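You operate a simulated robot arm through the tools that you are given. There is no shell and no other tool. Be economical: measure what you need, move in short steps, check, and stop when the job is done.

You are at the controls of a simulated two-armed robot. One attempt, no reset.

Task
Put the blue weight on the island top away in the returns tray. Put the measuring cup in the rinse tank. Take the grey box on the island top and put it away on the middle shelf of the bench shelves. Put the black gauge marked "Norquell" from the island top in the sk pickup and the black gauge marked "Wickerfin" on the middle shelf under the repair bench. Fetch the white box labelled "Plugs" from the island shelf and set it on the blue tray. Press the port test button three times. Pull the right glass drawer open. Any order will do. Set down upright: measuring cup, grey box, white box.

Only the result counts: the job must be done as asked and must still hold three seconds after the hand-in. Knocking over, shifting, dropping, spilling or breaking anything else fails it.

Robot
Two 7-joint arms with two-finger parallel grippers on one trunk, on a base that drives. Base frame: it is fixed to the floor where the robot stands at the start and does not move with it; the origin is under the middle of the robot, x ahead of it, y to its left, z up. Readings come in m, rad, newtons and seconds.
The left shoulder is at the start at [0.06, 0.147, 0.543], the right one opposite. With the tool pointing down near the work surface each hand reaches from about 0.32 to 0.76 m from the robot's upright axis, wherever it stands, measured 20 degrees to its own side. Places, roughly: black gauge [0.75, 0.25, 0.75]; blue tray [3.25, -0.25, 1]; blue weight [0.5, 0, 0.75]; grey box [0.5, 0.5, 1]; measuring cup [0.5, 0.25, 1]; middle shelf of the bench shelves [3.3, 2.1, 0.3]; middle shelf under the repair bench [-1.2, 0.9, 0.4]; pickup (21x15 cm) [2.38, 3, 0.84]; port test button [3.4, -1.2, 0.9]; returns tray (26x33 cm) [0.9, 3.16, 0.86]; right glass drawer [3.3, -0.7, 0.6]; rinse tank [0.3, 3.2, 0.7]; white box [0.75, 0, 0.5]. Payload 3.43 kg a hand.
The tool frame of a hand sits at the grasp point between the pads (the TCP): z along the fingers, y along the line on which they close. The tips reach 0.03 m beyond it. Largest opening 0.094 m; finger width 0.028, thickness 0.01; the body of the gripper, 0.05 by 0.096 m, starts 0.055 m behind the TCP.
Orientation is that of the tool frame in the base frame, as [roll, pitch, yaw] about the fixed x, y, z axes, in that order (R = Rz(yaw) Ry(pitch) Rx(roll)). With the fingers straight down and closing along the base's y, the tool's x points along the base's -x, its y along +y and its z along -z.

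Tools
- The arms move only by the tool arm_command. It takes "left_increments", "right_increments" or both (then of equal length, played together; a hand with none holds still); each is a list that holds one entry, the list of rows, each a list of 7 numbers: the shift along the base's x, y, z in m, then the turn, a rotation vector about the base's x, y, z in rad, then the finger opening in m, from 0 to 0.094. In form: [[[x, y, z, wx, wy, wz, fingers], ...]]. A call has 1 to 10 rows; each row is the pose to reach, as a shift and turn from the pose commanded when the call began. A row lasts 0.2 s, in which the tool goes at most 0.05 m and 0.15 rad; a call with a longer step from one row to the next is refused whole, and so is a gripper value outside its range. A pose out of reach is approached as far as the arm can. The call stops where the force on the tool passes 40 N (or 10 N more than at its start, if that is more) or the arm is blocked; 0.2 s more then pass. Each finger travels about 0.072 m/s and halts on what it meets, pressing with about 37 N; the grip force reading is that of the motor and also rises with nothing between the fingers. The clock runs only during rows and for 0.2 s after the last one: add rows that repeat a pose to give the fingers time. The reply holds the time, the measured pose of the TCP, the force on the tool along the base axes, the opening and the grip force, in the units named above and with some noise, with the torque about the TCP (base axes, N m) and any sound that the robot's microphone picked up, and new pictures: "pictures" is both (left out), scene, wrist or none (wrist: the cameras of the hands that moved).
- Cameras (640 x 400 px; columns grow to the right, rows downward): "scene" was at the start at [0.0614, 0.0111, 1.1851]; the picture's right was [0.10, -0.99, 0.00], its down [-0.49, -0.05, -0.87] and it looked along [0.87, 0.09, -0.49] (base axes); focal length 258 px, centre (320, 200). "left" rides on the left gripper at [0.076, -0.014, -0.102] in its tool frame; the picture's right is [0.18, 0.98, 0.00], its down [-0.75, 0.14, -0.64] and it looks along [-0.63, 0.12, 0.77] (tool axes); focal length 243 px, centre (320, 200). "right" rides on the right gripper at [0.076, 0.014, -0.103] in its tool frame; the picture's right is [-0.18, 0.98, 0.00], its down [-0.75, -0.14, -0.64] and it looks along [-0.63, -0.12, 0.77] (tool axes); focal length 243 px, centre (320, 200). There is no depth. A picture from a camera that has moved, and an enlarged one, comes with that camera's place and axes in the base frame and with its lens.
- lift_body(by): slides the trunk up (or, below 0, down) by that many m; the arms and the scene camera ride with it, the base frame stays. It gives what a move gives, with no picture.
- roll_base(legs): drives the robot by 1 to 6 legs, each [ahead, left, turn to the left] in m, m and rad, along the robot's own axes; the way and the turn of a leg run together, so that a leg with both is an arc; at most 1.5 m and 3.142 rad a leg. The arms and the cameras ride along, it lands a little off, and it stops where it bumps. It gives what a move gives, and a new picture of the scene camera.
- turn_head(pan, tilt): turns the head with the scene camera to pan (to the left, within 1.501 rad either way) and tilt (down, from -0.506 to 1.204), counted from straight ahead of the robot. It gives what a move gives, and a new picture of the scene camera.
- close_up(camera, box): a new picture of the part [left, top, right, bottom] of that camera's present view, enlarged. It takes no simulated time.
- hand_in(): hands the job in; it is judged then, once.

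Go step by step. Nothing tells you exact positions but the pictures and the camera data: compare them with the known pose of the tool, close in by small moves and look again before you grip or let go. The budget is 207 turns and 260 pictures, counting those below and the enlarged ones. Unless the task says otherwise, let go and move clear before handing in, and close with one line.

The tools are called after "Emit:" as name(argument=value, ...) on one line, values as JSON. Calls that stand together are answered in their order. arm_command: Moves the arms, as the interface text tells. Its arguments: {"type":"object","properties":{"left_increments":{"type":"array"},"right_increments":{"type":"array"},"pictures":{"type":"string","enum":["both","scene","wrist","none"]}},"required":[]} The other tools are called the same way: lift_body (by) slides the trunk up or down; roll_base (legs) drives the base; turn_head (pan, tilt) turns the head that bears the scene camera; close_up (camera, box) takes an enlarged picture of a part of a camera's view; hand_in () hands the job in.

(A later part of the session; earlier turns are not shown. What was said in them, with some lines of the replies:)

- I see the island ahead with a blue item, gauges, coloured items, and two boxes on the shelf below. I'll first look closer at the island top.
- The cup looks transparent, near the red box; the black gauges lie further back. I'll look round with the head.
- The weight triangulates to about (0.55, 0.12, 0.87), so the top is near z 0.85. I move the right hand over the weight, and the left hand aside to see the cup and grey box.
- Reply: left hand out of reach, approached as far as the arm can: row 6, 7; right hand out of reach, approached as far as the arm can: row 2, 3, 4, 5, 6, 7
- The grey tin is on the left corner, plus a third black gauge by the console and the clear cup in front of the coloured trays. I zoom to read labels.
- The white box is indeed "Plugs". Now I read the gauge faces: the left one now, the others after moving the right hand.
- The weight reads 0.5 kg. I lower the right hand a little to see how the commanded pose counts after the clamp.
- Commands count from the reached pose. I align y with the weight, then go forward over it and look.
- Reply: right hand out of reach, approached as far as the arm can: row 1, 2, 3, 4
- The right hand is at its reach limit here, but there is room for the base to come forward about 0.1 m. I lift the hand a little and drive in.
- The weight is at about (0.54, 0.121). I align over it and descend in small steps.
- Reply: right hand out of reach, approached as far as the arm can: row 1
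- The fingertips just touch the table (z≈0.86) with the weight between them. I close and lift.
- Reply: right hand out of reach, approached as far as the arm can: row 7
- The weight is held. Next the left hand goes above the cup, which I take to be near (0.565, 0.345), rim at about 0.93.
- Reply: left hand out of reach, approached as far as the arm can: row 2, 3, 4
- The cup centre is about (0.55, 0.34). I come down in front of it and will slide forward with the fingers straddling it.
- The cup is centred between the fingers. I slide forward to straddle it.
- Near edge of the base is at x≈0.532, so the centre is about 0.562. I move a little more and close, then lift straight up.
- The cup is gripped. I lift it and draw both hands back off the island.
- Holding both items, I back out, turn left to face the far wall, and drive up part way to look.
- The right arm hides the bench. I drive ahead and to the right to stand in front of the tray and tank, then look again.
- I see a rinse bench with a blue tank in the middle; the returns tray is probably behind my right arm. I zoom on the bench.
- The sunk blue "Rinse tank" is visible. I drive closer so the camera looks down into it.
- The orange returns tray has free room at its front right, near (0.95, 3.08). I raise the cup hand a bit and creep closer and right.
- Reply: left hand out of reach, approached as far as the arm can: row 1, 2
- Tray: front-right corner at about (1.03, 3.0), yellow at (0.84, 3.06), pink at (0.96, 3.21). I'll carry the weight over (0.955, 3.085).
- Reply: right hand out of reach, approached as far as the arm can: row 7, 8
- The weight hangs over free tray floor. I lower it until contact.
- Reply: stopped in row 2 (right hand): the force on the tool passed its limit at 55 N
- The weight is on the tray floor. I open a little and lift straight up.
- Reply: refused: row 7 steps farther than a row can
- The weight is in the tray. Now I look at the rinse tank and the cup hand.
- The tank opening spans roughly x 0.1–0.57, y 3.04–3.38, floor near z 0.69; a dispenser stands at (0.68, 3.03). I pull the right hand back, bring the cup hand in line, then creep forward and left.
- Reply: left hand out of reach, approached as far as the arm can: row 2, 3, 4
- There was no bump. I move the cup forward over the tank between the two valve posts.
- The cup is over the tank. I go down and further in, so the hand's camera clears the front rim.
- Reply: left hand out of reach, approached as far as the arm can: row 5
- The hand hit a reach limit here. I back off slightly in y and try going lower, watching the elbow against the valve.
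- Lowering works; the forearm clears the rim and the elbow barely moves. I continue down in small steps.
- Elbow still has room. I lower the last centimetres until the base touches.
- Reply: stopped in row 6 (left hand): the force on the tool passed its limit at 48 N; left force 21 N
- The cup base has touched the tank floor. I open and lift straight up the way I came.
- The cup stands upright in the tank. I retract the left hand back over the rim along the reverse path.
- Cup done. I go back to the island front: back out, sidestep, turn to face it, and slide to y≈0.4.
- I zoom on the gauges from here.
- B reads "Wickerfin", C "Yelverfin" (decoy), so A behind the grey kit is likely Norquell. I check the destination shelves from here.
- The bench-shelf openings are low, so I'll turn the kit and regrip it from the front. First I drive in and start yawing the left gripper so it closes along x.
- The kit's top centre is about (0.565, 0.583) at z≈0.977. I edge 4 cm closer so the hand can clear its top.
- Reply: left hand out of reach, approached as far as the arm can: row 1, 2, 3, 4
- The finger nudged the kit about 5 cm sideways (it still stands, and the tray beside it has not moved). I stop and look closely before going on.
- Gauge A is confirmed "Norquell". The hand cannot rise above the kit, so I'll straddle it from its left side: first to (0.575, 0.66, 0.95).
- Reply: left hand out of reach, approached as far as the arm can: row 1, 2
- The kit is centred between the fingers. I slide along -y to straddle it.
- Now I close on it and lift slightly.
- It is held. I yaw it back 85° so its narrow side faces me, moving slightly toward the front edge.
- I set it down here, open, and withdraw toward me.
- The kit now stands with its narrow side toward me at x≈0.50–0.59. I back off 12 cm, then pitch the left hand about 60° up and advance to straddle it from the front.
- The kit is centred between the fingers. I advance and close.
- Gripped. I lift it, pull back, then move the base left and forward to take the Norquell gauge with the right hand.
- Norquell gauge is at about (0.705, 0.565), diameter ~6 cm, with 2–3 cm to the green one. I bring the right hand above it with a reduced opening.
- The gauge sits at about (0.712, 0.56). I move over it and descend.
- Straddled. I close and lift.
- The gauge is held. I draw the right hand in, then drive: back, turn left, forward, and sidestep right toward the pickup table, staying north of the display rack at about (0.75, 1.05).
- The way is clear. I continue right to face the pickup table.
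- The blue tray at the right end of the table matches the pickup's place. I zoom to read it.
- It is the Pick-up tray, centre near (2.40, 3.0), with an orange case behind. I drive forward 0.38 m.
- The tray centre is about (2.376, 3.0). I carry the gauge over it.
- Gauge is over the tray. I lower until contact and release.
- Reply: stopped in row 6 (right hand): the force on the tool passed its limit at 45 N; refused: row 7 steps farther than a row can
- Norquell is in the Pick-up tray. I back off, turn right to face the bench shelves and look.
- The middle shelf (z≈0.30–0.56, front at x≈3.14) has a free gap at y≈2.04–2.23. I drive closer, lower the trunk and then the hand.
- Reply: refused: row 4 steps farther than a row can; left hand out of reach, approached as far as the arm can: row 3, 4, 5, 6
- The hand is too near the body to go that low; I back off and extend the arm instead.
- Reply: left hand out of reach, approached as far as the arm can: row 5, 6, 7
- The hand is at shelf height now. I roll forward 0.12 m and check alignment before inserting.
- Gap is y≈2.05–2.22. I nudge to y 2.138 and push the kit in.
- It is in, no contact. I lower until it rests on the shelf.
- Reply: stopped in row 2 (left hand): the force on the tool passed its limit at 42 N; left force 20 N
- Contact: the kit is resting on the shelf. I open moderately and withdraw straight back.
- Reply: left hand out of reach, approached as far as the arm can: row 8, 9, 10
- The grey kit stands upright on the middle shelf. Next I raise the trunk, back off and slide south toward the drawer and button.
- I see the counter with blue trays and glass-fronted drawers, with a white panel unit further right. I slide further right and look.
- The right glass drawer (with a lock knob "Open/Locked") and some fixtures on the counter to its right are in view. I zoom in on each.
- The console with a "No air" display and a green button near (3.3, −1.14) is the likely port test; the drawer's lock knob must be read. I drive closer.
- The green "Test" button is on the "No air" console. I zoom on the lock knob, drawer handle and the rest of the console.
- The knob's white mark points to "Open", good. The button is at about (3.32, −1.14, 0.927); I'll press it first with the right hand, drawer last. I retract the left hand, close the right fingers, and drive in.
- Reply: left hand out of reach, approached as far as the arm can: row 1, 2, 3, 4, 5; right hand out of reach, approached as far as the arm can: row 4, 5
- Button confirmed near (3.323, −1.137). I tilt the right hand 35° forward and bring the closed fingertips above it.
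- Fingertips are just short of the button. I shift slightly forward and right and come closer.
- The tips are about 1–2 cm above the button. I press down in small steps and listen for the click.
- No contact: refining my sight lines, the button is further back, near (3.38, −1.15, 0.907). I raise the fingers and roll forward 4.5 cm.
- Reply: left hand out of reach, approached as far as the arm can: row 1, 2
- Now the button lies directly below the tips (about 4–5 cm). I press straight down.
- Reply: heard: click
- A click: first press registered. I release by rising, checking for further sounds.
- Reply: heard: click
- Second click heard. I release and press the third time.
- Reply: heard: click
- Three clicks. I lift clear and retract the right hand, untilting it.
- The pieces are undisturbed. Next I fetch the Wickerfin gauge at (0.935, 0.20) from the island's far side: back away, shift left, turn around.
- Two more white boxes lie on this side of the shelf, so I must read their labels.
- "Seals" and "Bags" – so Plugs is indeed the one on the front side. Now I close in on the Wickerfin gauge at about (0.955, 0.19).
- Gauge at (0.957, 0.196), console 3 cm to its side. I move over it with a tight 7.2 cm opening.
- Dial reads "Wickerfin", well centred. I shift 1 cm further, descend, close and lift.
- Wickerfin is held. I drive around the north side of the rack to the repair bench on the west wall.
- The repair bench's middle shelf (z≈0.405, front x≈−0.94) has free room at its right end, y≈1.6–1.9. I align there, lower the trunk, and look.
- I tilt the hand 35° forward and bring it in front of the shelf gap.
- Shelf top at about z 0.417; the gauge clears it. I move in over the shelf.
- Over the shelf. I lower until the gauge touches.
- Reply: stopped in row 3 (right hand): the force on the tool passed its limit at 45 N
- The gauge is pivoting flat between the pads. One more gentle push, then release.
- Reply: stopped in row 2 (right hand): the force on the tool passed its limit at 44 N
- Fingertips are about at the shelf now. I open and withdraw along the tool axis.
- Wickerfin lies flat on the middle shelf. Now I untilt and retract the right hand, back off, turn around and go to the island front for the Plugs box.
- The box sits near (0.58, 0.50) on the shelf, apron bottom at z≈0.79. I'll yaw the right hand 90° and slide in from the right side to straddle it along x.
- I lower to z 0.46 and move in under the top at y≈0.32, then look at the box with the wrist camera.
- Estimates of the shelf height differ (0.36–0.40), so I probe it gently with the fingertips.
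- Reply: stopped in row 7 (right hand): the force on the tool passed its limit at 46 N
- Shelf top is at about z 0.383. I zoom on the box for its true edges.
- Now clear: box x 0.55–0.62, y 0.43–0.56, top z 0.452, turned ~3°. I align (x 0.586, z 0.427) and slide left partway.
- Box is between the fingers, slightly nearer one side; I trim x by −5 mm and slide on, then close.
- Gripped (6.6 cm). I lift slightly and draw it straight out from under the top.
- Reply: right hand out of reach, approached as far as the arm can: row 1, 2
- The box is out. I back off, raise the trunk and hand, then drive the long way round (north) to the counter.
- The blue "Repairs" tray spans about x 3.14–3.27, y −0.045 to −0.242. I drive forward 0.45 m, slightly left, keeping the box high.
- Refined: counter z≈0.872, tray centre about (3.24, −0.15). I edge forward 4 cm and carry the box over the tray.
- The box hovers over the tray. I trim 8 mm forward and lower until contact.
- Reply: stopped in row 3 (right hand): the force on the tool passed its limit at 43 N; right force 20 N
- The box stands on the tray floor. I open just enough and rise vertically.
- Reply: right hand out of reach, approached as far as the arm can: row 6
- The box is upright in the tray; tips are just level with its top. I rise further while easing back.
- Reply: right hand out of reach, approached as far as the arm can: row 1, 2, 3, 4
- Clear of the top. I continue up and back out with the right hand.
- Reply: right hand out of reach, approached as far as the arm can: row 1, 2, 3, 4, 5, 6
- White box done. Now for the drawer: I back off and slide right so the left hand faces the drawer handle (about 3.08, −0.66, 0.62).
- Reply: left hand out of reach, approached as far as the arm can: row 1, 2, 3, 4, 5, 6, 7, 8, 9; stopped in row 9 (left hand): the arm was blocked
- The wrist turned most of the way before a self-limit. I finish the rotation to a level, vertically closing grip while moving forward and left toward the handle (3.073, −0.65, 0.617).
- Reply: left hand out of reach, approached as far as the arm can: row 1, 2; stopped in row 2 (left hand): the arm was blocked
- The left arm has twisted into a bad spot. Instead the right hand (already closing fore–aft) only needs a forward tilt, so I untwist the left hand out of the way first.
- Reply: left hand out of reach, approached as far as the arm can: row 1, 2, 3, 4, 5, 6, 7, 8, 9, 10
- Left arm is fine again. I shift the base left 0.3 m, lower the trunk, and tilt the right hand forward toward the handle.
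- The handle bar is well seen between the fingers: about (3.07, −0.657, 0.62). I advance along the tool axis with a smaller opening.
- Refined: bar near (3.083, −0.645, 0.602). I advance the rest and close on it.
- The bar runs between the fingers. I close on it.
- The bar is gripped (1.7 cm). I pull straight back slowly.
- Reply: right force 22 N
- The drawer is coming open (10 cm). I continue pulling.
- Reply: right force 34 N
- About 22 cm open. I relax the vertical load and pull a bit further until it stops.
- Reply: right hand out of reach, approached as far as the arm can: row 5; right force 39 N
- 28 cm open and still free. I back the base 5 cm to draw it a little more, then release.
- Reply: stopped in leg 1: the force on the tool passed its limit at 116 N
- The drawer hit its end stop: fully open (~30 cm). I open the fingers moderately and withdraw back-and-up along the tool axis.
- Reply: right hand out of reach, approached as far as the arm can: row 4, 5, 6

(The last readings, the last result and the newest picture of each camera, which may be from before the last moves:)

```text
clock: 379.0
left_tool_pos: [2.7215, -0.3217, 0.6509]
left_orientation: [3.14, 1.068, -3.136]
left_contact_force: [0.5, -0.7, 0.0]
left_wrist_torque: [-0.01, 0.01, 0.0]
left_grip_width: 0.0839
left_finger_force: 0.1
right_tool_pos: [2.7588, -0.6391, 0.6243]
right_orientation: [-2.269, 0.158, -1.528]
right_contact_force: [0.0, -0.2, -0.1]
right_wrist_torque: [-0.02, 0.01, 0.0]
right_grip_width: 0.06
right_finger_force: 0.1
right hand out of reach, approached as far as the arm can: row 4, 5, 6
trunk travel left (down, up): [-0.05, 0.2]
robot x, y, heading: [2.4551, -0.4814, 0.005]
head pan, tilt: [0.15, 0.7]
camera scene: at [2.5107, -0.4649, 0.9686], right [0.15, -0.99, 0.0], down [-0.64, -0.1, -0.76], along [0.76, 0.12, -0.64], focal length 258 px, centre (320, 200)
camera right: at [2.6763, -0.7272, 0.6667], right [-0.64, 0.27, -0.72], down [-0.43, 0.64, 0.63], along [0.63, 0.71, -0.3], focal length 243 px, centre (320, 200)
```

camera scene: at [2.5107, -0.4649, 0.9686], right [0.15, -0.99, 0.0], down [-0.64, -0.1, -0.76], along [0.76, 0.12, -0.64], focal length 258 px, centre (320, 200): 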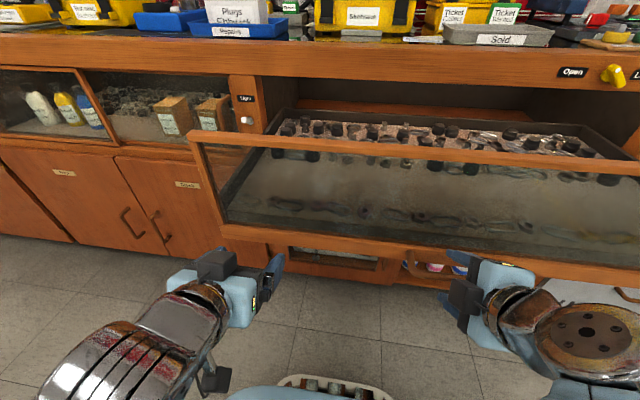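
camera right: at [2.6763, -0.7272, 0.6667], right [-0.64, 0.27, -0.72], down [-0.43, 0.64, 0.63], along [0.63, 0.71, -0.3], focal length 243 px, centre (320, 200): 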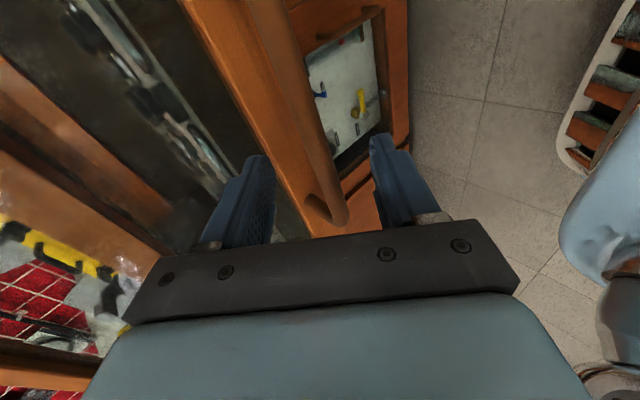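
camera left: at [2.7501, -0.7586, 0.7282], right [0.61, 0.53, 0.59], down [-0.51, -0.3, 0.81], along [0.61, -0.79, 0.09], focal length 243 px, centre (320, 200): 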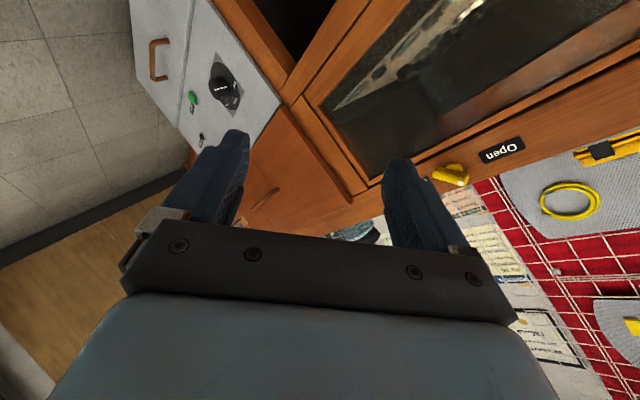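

Released with no load. I roll back clear.

Emit:
roll_base(legs=[[-0.3, 0, 0]])

Emit:
turn_head(pan=-0.1, tilt=0.3)

```text
clock: 381.0
left_tool_pos: [2.4179, -0.3238, 0.65]
left_orientation: [3.139, 1.068, -3.14]
left_contact_force: [-0.4, 0.6, -0.1]
left_wrist_torque: [-0.02, 0.01, -0.03]
left_grip_width: 0.0841
left_finger_force: 0.0
right_tool_pos: [2.4548, -0.6396, 0.6284]
right_orientation: [-2.256, 0.15, -1.526]
right_contact_force: [-0.5, 0.5, 0.3]
right_wrist_torque: [0.01, 0.0, 0.05]
right_grip_width: 0.06
right_finger_force: 0.1
trunk travel left (down, up): [-0.05, 0.2]
robot x, y, heading: [2.1516, -0.4817, 0.007]
head pan, tilt: [0.15, 0.7]
camera scene: at [2.2065, -0.4657, 0.9686], right [0.15, -0.99, 0.0], down [-0.64, -0.1, -0.76], along [0.76, 0.11, -0.64], focal length 258 px, centre (320, 200)
```

scene: 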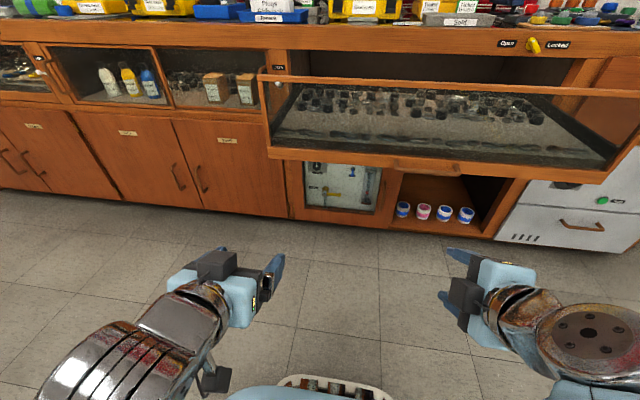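

```text
clock: 381.9
left_tool_pos: [2.418, -0.3226, 0.6513]
left_orientation: [3.138, 1.068, -3.139]
left_contact_force: [0.2, 0.6, 0.3]
left_wrist_torque: [-0.01, -0.04, -0.01]
left_grip_width: 0.0841
left_finger_force: 0.1
right_tool_pos: [2.4539, -0.6397, 0.6293]
right_orientation: [-2.253, 0.15, -1.524]
right_contact_force: [-0.2, -0.4, 0.3]
right_wrist_torque: [0.0, 0.02, 0.0]
right_grip_width: 0.0597
right_finger_force: 0.1
trunk travel left (down, up): [-0.05, 0.2]
robot x, y, heading: [2.1509, -0.4801, 0.001]
head pan, tilt: [-0.099, 0.3]
camera scene: at [2.2154, -0.4876, 1.0046], right [-0.1, -1.0, 0.0], down [-0.29, 0.03, -0.95], along [0.95, -0.09, -0.3], focal length 258 px, centre (320, 200)
```

scene: 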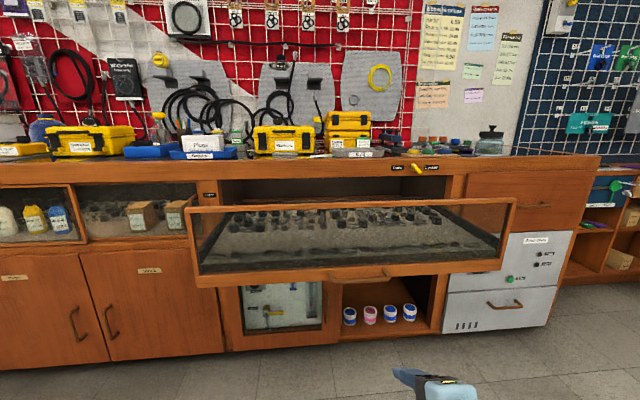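

Everything has been set down, the drawer stands open, and both hands are clear, so I hand the job in.

Emit:
hand_in()

```text
The job is handed in.
```

I did every item on the list and handed the job in; no judging result came back. One incident: while reaching for the grey box I nudged it about 5 cm on the island top. It stayed standing, and in the pictures nothing around it moved.
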